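You operate a simulated robot arm through the tools that you are given. There is no shell and no other tool. Be economical: measure what you need, move in short steps, check, and stop when the job is done.

You run a simulated robot arm. Do the job below in one go: nothing can be reset, and whatever is moved stays where it is left.

TASK
Put one of the dough balls from the table on the black tray.

Only the result counts: the job must be done as asked and must still hold three seconds after the hand-in. Knocking over, shifting, dropping, spilling or breaking anything else fails it.

THE ROBOT
A 7-joint arm with a two-finger parallel gripper, fixed in place. Base frame: the origin is at the foot of the arm, x ahead of it, y to its left, z up; the work surface is at about z = 0. Units: mm, rad, N and s.
With the tool pointing down near the work surface it reaches from about 220 to 580 mm from the base axis. Its first joint turns from -1.152 to 1.152 rad. Payload 2.5 kg.
The tool frame sits at the grasp point between the pads (the TCP): z along the fingers, y along the line on which they close. The tips reach 23 mm beyond it. The gripper opens to 94 mm. The fingers are 38 mm wide and 10 mm thick; the gripper's body (54 by 96 mm) begins 39 mm behind the TCP.
Orientation is told as [roll, pitch, yaw] about the base's x, y, z axes, in that order, counted from this pose: with the fingers straight down and closing along the base's y, the tool's x points along the base's -x, its y along +y and its z along -z.

THE INTERFACE
- The arm moves only by the tool send_rows. Its argument "rows" is one flat list of numbers, 4 for each row, row after row: the shift along the tool's x, y, z in mm, then the turn about the tool's z in rad. In form: [dx, dy, dz, spin, dx, dy, dz, spin, ...]. A call has 1 to 20 rows; each row is the pose to reach, as a shift and turn from the pose commanded when the call began, along the tool's axes at that moment. "grip" is the gripper command, from -1 (shut) to 1 (fully open), values between in proportion, set as the call begins (left out, the last holds). Each row takes 0.2 s and may step no farther than 50 mm and 0.15 rad from the row before; otherwise, or with a gripper value out of range, the whole call is refused. A pose out of reach is approached as far as the arm can. The call stops where the force on the tool passes 40 N (or 10 N more than at its start, if that is more) or the arm is blocked; 0.2 s more then pass. Each finger travels about 108 mm/s and halts on what it meets, pressing with about 39 N; the grip force reading is that of the motor and also rises with nothing between the fingers. The clock runs only during rows and for 0.2 s after the last one: add rows that repeat a pose to give the fingers time. The reply holds the time, the measured pose of the TCP, the force on the tool along the base axes, the opening and the grip force, in the units named above and with some noise, and new pictures: "show" is both (left out), scene, wrist or none.
- Cameras (640 x 400 px; columns grow to the right, rows downward): "scene" is fixed at [110.4, -410.7, 524.2]; the picture's right is [0.86, -0.50, 0.00], its down [-0.38, -0.65, -0.65] and it looks along [0.33, 0.56, -0.76] (base axes); focal length 313 px, centre (320, 200). "wrist" rides on the gripper at [86, 16, -75] in the tool frame; the picture's right is [-0.18, 0.98, 0.00], its down [-0.58, -0.11, -0.81] and it looks along [-0.79, -0.15, 0.59] (tool axes); focal length 243 px, centre (320, 200).
- pixel_to_xyz(camera, pixels): there is no depth. For up to 12 entries [column, row, z] of the newest picture of that camera ("zoom" is the newest enlarged one), the place [x, y] in the base frame at which the ray of that pixel passes the height z, good to about 2 mm. It takes no simulated time.
- close_up(camera, box): a new picture of the part [left, top, right, bottom] of that camera's present view, enlarged. It takes no simulated time.
- sign_off(): hands the job in; it is judged then, once.

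Keep the steps short. Do not move on a guess: measure, check each grasp and each placing, and mend mistakes. In all there are 60 turns and 200 pictures (those below and enlarged ones count). Leave the gripper open and the arm clear of the work at the hand-in unless told otherwise, and finish with a single line.

The tools are called after "Emit:" by a JSON object that holds its "fn" and its "kwargs". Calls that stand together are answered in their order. send_rows: Moves the arm, as the interface text tells. Its arguments: {"type":"object","properties":{"rows":{"type":"array"},"grip":{"type":"number"},"show":{"type":"string","enum":["both","scene","wrist","none"]}},"required":["rows"]} The other tools are called the same way: pixel_to_xyz (camera, pixels) gives the place at which the rays of pixels pass given heights; close_up (camera, box) takes an enlarged picture of a part of a camera's view; sign_off () hands the job in.

At the start:

```text
clock: 0.0
eef_pos: [311.6, -61.0, 212.9]
tool_rot: [-0.001, 0.001, -0.001]
ft_force: [0.4, -0.1, -0.1]
width: 93.9
grip_force: 0.0
```

scene: 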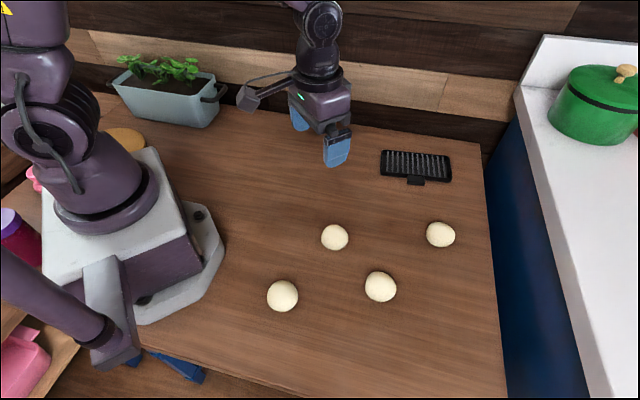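
wrist: 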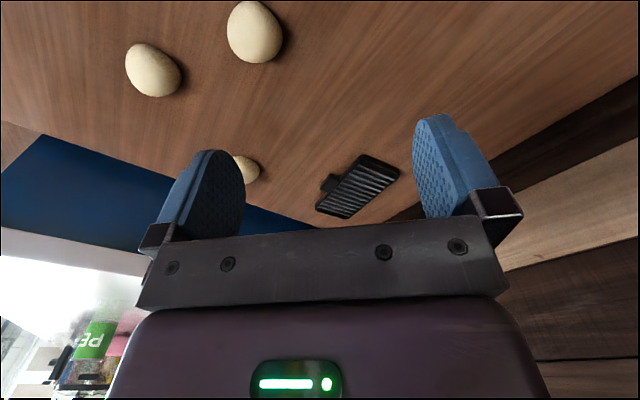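

I see four dough balls and a black, ridged object near (416,166) in the scene. I'll enlarge both areas and measure their positions.

Emit:
{"fn": "close_up", "kwargs": {"camera": "scene", "box": [360, 130, 480, 205]}}

Emit:
{"fn": "close_up", "kwargs": {"camera": "scene", "box": [240, 200, 480, 350]}}

Emit:
{"fn": "pixel_to_xyz", "kwargs": {"camera": "scene", "pixels": [[334, 237, 15], [440, 234, 15], [380, 286, 15], [282, 296, 15], [382, 150, 10], [451, 155, 10], [451, 181, 10], [381, 176, 10], [416, 166, 10], [415, 182, 10]]}}

```text
5.33 times, centred on (420, 168) of scene
```

zoom: 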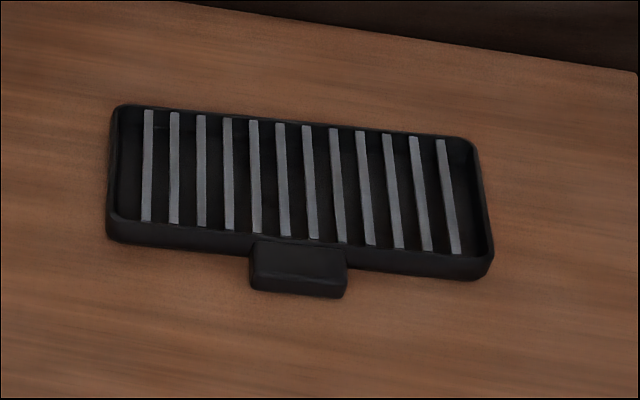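

```text
2.67 times, centred on (360, 275) of scene
```

zoom: 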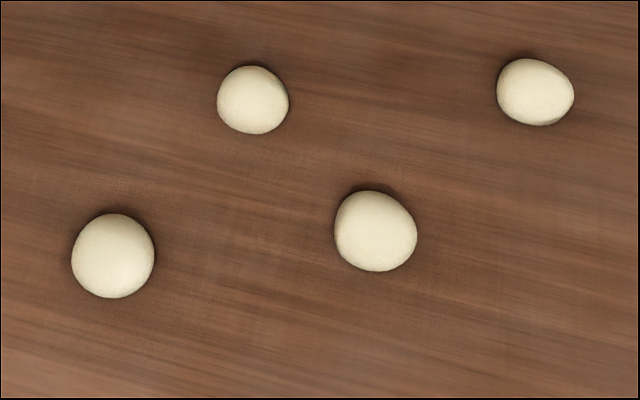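

```text
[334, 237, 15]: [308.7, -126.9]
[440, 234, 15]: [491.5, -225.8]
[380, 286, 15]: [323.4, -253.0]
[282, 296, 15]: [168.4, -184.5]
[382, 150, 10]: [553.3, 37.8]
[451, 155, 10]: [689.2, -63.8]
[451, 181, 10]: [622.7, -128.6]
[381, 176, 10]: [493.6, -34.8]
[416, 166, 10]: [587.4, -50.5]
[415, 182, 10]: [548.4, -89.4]
```

The tray spans roughly (494,-35) to (689,-64), and its left half is within reach. The ball at (334,237) is easiest to get at, near (309,-127). I'll move above it and refine the position with both cameras.

Emit:
{"fn": "send_rows", "kwargs": {"rows": [0, -32, 30, 0, 2, -64, 60, 0, 2, -64, 90, 0, 2, -64, 90, 0], "grip": 1}}

```text
clock: 1.0
eef_pos: [309.6, -125.6, 120.8]
tool_rot: [0.0, -0.001, 0.001]
ft_force: [-0.6, -0.1, 0.2]
width: 93.7
grip_force: 0.0
```

scene: 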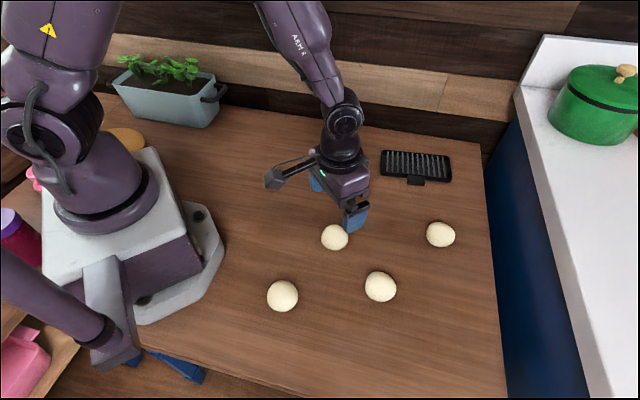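
wrist: 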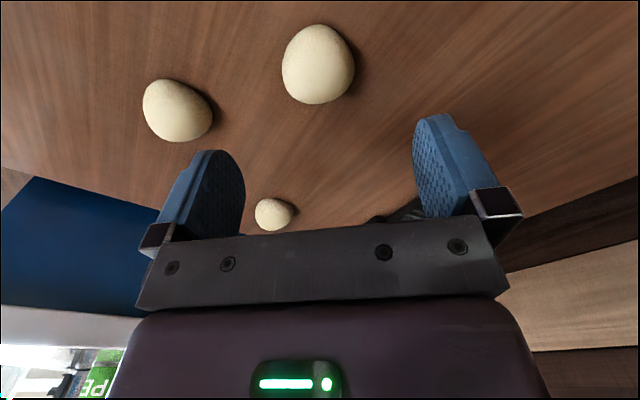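

The target ball is at (318,64) in the wrist view. I'll cross-check its centre and height using both cameras.

Emit:
{"fn": "pixel_to_xyz", "kwargs": {"camera": "wrist", "pixels": [[318, 64, 15], [318, 64, 22], [318, 64, 28], [282, 64, 22], [355, 64, 22], [318, 24, 15], [318, 104, 22]]}}

Emit:
{"fn": "pixel_to_xyz", "kwargs": {"camera": "scene", "pixels": [[334, 237, 15], [334, 237, 22], [334, 237, 28]]}}

```text
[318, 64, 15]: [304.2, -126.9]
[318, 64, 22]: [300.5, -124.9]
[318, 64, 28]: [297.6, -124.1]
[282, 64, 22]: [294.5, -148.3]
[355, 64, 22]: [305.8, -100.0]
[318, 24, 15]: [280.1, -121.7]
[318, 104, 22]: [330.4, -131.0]
```

```text
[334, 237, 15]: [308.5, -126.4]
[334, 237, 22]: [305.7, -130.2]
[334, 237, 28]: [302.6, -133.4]
```

The two rays agree on a centre near (304,-127) with z about 18, and a width of about 48 mm. I'll lower to TCP z of about 27, which keeps the tips clear of the table, with the gripper still open.

Emit:
{"fn": "send_rows", "kwargs": {"rows": [5.5, -1.5, 30, 0, 5.5, -1.5, 60, 0, 5.5, -1.5, 80, 0, 5.5, -1.5, 94, 0, 5.5, -1.5, 94, 0]}}

```text
clock: 2.2
eef_pos: [304.5, -125.7, 28.5]
tool_rot: [0.0, -0.001, 0.003]
ft_force: [-0.5, -0.8, -0.1]
width: 93.9
grip_force: 0.1
```

scene: 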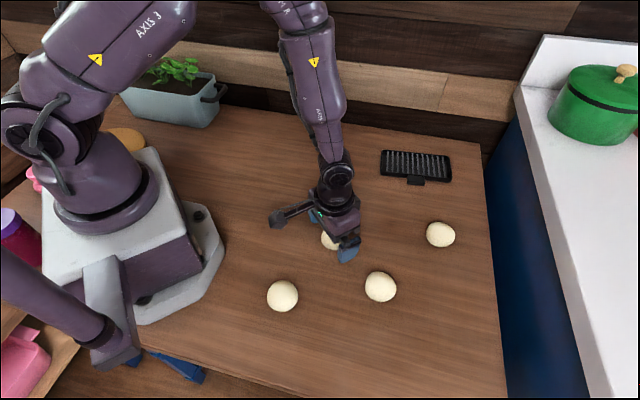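
wrist: 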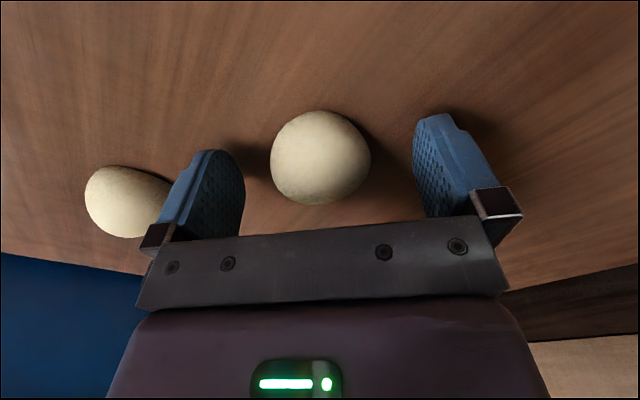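

The ball at (320,157) lies between the fingers. I'll check that it's centred in x before closing.

Emit:
{"fn": "pixel_to_xyz", "kwargs": {"camera": "wrist", "pixels": [[320, 157, 15], [320, 157, 20], [320, 157, 25], [270, 157, 20], [370, 157, 20], [320, 204, 35], [320, 111, 0]]}}

```text
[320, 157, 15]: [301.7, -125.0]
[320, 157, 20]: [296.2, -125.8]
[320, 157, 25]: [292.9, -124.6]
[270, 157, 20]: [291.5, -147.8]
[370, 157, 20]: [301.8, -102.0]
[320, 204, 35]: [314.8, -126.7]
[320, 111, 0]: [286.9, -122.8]
```

The ball's centre is about (301,-125.5) with z about 17. I'll nudge back 3 mm, drop 4 mm, then close.

Emit:
{"fn": "send_rows", "kwargs": {"rows": [3, 0, 4, 0, 3, 0, 4, 0], "show": "none"}}

Emit:
{"fn": "send_rows", "kwargs": {"rows": [0, 0, 0, 0, 0, 0, 0, 0, 0, 0, 0, 0, 0, 0, 0, 0], "grip": -0.6}}

```text
clock: 2.8
eef_pos: [300.2, -125.1, 25.2]
tool_rot: [-0.001, -0.001, 0.0]
ft_force: [-0.1, -0.6, -0.1]
width: 93.9
grip_force: 0.1
```

```text
clock: 3.8
eef_pos: [301.5, -126.8, 24.9]
tool_rot: [0.0, 0.0, 0.0]
ft_force: [-0.2, 0.5, 0.1]
width: 52.9
grip_force: 38.6
```

scene: 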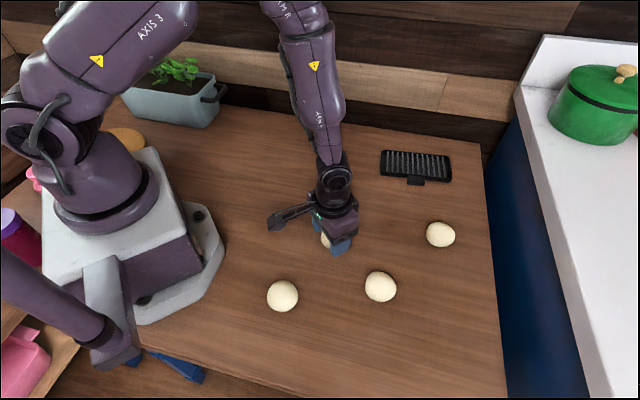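
wrist: 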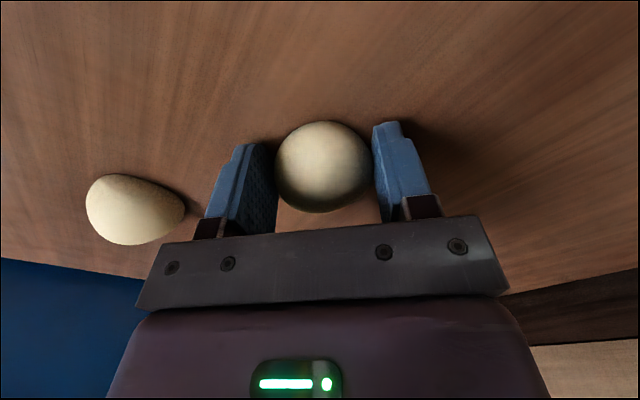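

The fingers stopped at 52.9 mm with 38.6 N, so the ball is held. I'll lift it slowly and check.

Emit:
{"fn": "send_rows", "kwargs": {"rows": [0, 0, -15, 0, 0, 0, -40, 0, 0, 0, -70, 0, 0, 0, -100, 0, 0, 0, -100, 0]}}

```text
clock: 5.0
eef_pos: [300.2, -125.1, 126.7]
tool_rot: [0.001, 0.0, 0.0]
ft_force: [-0.3, -0.1, -0.3]
width: 53.3
grip_force: 39.6
```

scene: 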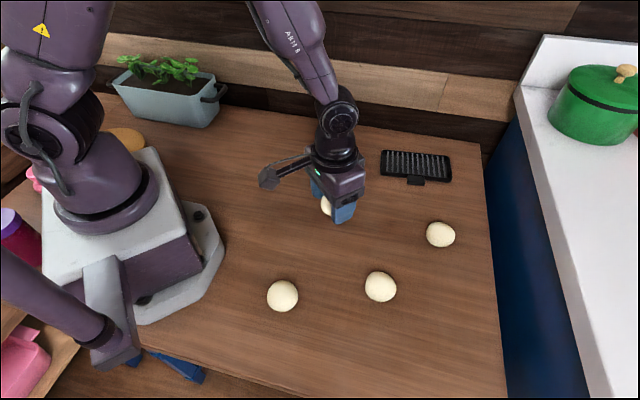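
wrist: 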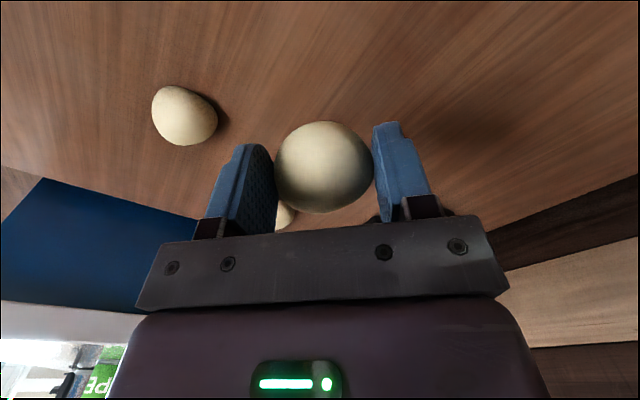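

The lift worked: the ball is off the table at 53.3 mm width. Now I'll measure the tray closely to plan the placing.

Emit:
{"fn": "close_up", "kwargs": {"camera": "scene", "box": [360, 130, 480, 205]}}

Emit:
{"fn": "pixel_to_xyz", "kwargs": {"camera": "zoom", "pixels": [[113, 105, 15], [109, 215, 15], [490, 260, 15], [477, 142, 15], [108, 238, 0], [486, 281, 0], [147, 220, 8], [149, 110, 8], [458, 252, 8], [440, 140, 8], [300, 245, 15], [300, 295, 0]]}}

```text
5.33 times, centred on (420, 168) of scene
```

zoom: 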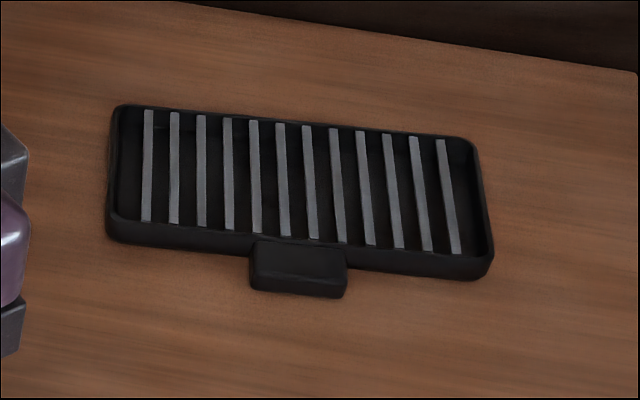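

```text
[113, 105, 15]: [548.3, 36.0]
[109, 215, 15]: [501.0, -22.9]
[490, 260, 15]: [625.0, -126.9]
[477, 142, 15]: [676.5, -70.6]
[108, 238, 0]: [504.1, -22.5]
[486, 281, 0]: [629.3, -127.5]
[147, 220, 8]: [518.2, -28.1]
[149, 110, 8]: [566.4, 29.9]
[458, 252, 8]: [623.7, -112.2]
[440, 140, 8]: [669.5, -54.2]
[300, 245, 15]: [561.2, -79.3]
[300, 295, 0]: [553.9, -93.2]
```

The rim is about 15 mm high. The tray is about 162 x 76 mm, centred near (588,-46), with its long axis at about -40°. I'll aim for (567,-29), inside the tray and within reach, and turn the fingers to close along the long axis. I'm carrying the ball high.

Emit:
{"fn": "send_rows", "kwargs": {"rows": [-20, 8, 0, -0.08, -47, 17, 0, -0.16, -74, 27, 0, -0.24, -101, 37, 0, -0.32, -128, 46, 0, -0.4, -155, 56, 0, -0.48, -182, 66, 0, -0.56, -209, 75, 0, -0.64, -236, 85, 0, -0.72, -255, 92, 0, -0.8, -267, 96, 0, -0.873, -267, 96, 0, -0.873, -267, 96, 0, -0.873]}}

```text
clock: 7.8
eef_pos: [569.7, -31.2, 125.0]
tool_rot: [-0.002, 0.001, 0.871]
ft_force: [0.0, 0.6, -1.3]
width: 53.5
grip_force: 38.7
```

scene: 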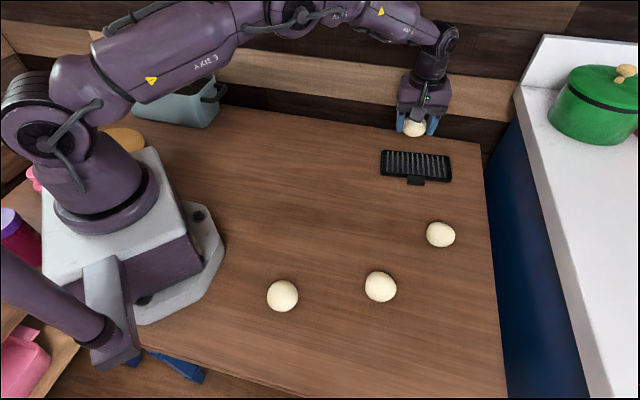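
wrist: 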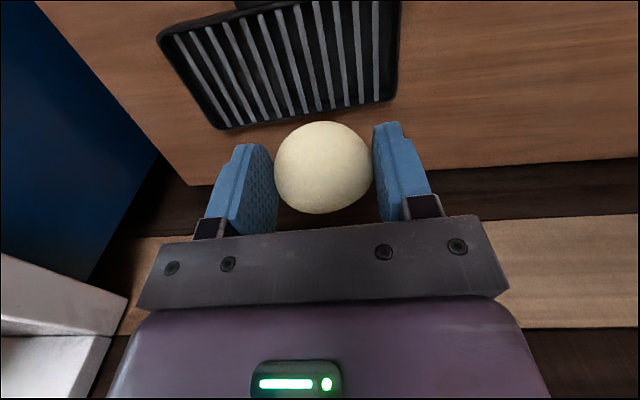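

The pose is right and the tray is visible in the wrist view. I'll verify the tray position with that camera before lowering.

Emit:
{"fn": "pixel_to_xyz", "kwargs": {"camera": "wrist", "pixels": [[397, 101, 15], [222, 129, 15], [158, 36, 15], [405, 2, 15], [405, 2, 0], [376, 95, 10], [240, 3, 0]]}}

```text
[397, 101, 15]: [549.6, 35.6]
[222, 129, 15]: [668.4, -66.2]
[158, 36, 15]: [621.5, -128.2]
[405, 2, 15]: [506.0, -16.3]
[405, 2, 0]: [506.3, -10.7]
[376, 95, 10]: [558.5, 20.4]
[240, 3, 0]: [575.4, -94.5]
```

Both cameras agree. The TCP is centred across the tray and about 21 mm left of its middle. I'll lower straight to TCP z of about 48, just above the ribs.

Emit:
{"fn": "send_rows", "kwargs": {"rows": [0, 0, 20, 0, 0, 0, 40, 0, 0, 0, 60, 0, 0, 0, 72, 0, 0, 0, 77, 0, 0, 0, 77, 0]}}

Emit:
{"fn": "close_up", "kwargs": {"camera": "scene", "box": [360, 110, 480, 185]}}

```text
clock: 9.2
eef_pos: [567.9, -29.5, 49.1]
tool_rot: [0.001, 0.0, 0.874]
ft_force: [-0.6, 0.1, -1.8]
width: 53.2
grip_force: 38.8
```

scene: 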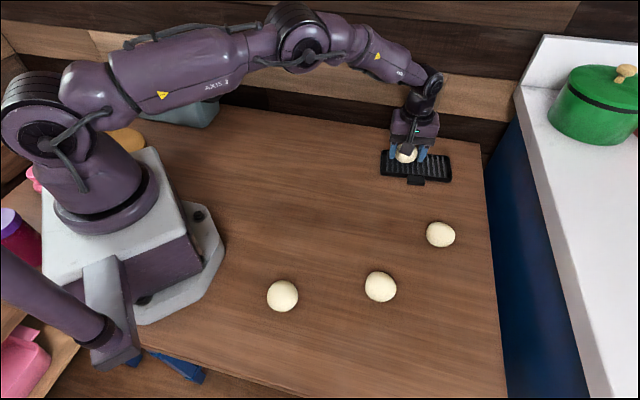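
wrist: 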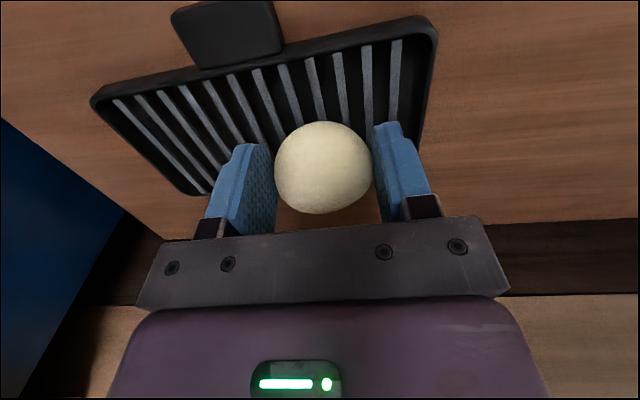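

```text
5.33 times, centred on (420, 148) of scene
```

zoom: 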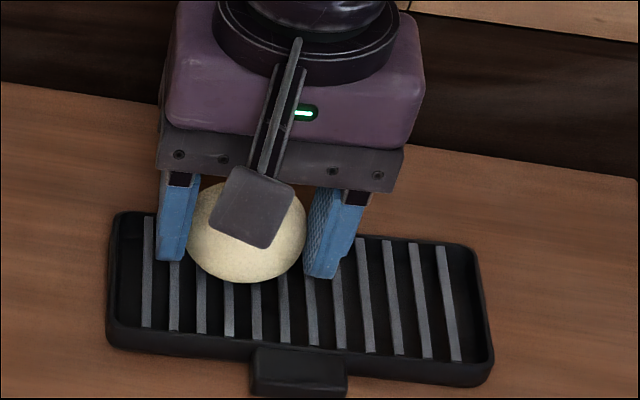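

The ball hangs over the tray between its rims, and the fingers have margin on the left. I'll lower in small steps and watch the force for contact.

Emit:
{"fn": "send_rows", "kwargs": {"rows": [0, 0, 3, 0, 0, 0, 6, 0, 0, 0, 8, 0, 0, 0, 8, 0], "show": "none"}}

Emit:
{"fn": "send_rows", "kwargs": {"rows": [0, 0, 1.5, 0, 0, 0, 3, 0, 0, 0, 3, 0], "show": "wrist"}}

Emit:
{"fn": "close_up", "kwargs": {"camera": "scene", "box": [360, 110, 480, 185]}}

```text
clock: 10.2
eef_pos: [568.4, -29.0, 39.3]
tool_rot: [0.001, 0.0, 0.873]
ft_force: [0.6, 0.4, -0.4]
width: 53.2
grip_force: 38.8
```

```text
clock: 11.0
eef_pos: [568.2, -30.9, 38.5]
tool_rot: [-0.001, -0.002, 0.874]
ft_force: [-4.3, -0.3, 16.4]
width: 53.4
grip_force: 39.2
```

wrist: 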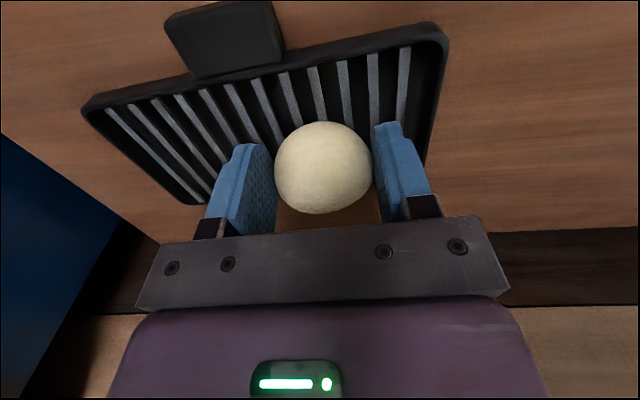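

```text
5.33 times, centred on (420, 148) of scene
```

zoom: 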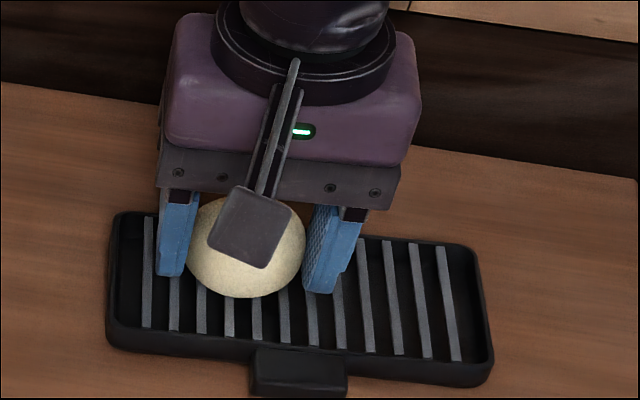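

The ball touches the ribs (+16 N at z of about 38.5). I'll back off 1 mm to ease the load, then open partway to about 66 mm so the fingers stay inside the rims.

Emit:
{"fn": "send_rows", "kwargs": {"rows": [0, 0, -1.5, 0, 0, 0, -1.5, 0], "show": "none"}}

Emit:
{"fn": "send_rows", "kwargs": {"rows": [0, 0, 0, 0, 0, 0, 0, 0, 0, 0, 0, 0], "grip": 0.4}}

Emit:
{"fn": "close_up", "kwargs": {"camera": "scene", "box": [360, 110, 480, 185]}}

```text
clock: 11.6
eef_pos: [568.8, -31.3, 38.7]
tool_rot: [-0.001, -0.002, 0.874]
ft_force: [4.0, 0.1, 9.2]
width: 53.0
grip_force: 38.7
```

```text
clock: 12.4
eef_pos: [568.3, -29.7, 38.8]
tool_rot: [0.001, 0.002, 0.872]
ft_force: [0.5, 0.0, 0.3]
width: 66.1
grip_force: 0.1
```

scene: 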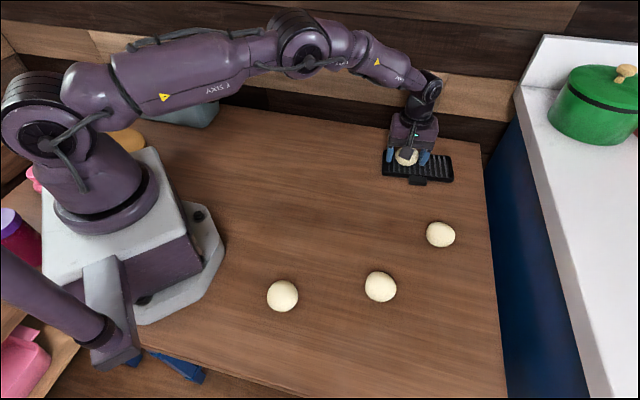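
wrist: 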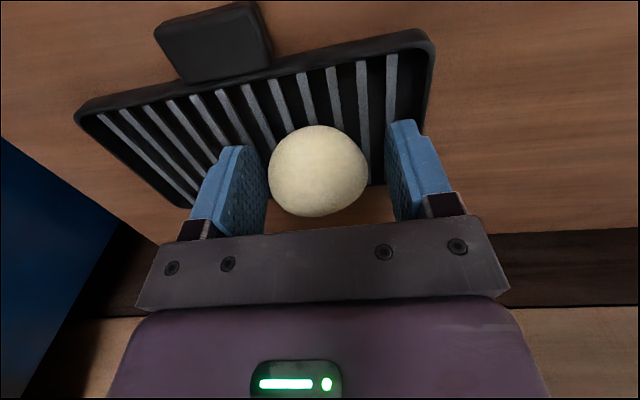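

```text
5.33 times, centred on (420, 148) of scene
```

zoom: 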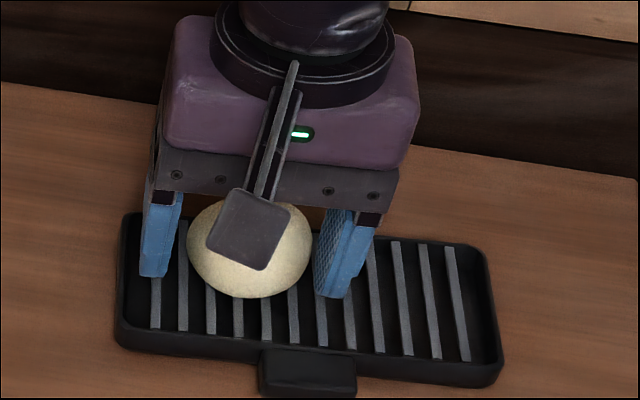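

The ball is released on the ribs, with no force reading. The tray seems to have slid a few mm with it. I'll rise straight up slowly, then measure.

Emit:
{"fn": "send_rows", "kwargs": {"rows": [0, 0, -5, 0, 0, 0, -15, 0, 0, 0, -30, 0, 0, 0, -50, 0, 0, 0, -80, 0, 0, 0, -100, 0]}}

Emit:
{"fn": "close_up", "kwargs": {"camera": "scene", "box": [360, 130, 480, 205]}}

```text
clock: 13.8
eef_pos: [567.3, -29.3, 137.5]
tool_rot: [0.001, -0.001, 0.872]
ft_force: [-0.7, -0.2, -0.6]
width: 65.6
grip_force: 0.0
```

scene: 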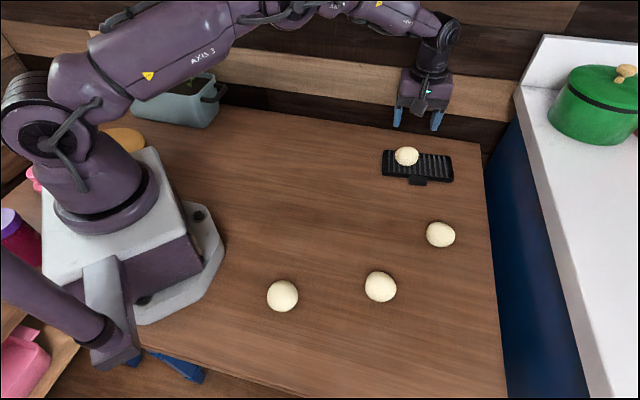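
wrist: 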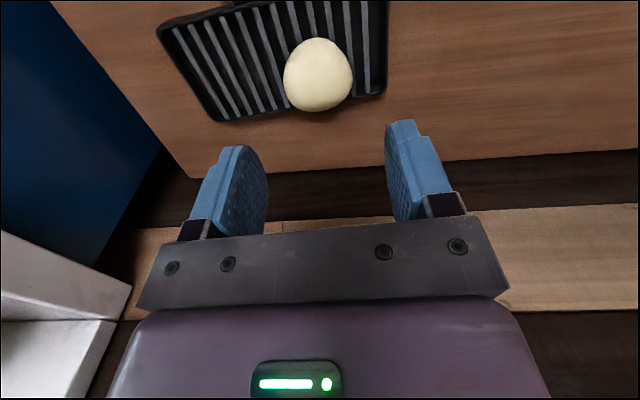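

```text
5.33 times, centred on (420, 168) of scene
```

zoom: 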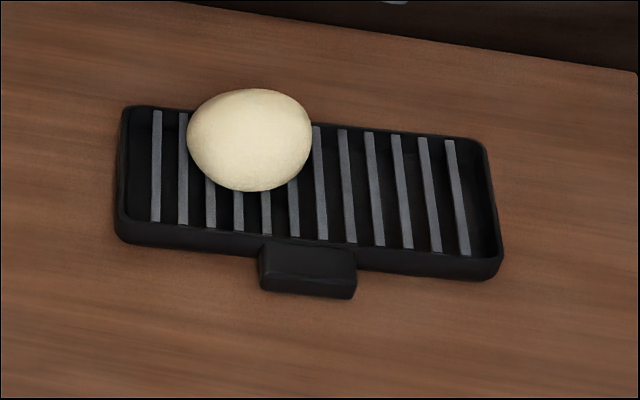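

The ball rests on the ribs inside the tray, and the tray moved only about 4 mm. I'll back away at height, open fully, and check that it stays put.

Emit:
{"fn": "send_rows", "kwargs": {"rows": [0, 0, -20, 0, 20, 0, -40, 0, 50, 0, -50, 0, 80, 0, -50, 0, 110, 0, -50, 0, 140, 0, -50, 0, 140, 0, -50, 0, 140, 0, -50, 0], "grip": 1}}

Emit:
{"fn": "close_up", "kwargs": {"camera": "scene", "box": [360, 130, 480, 205]}}

```text
clock: 15.6
eef_pos: [478.6, -135.5, 188.3]
tool_rot: [0.0, 0.001, 0.873]
ft_force: [-0.8, 0.0, 1.0]
width: 93.9
grip_force: 0.0
```

scene: 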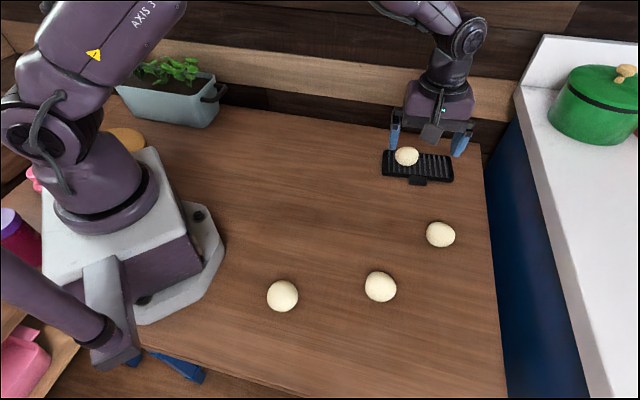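
wrist: 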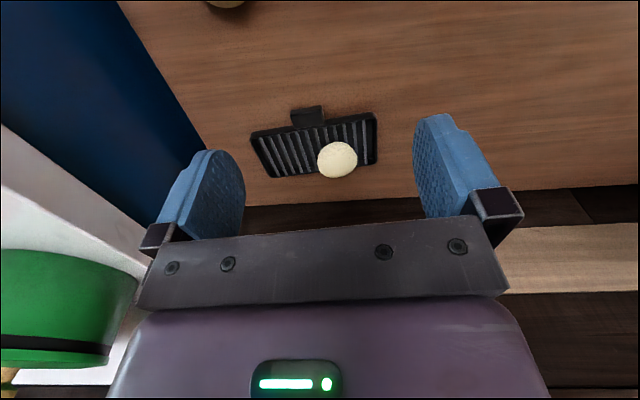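

```text
5.33 times, centred on (420, 168) of scene
```

zoom: 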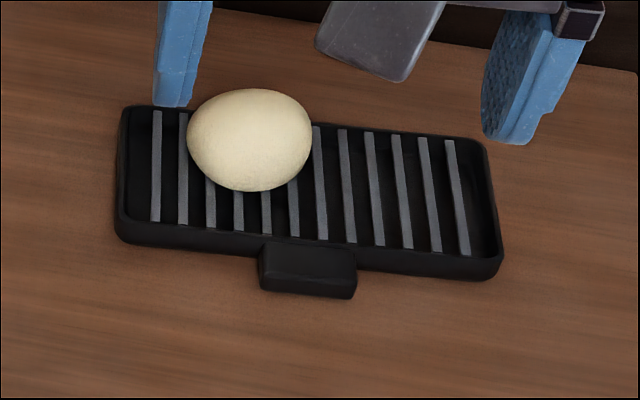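

The ball hasn't moved since release, the other three balls are where they started, and the open gripper is clear at z = 188. I'm handing in.

Emit:
{"fn": "sign_off", "kwargs": {}}

```text
The job is handed in.
```

One dough ball is resting on the black tray; the tray slid about 4 mm during release, the other three balls did not move, and the gripper is open and clear.
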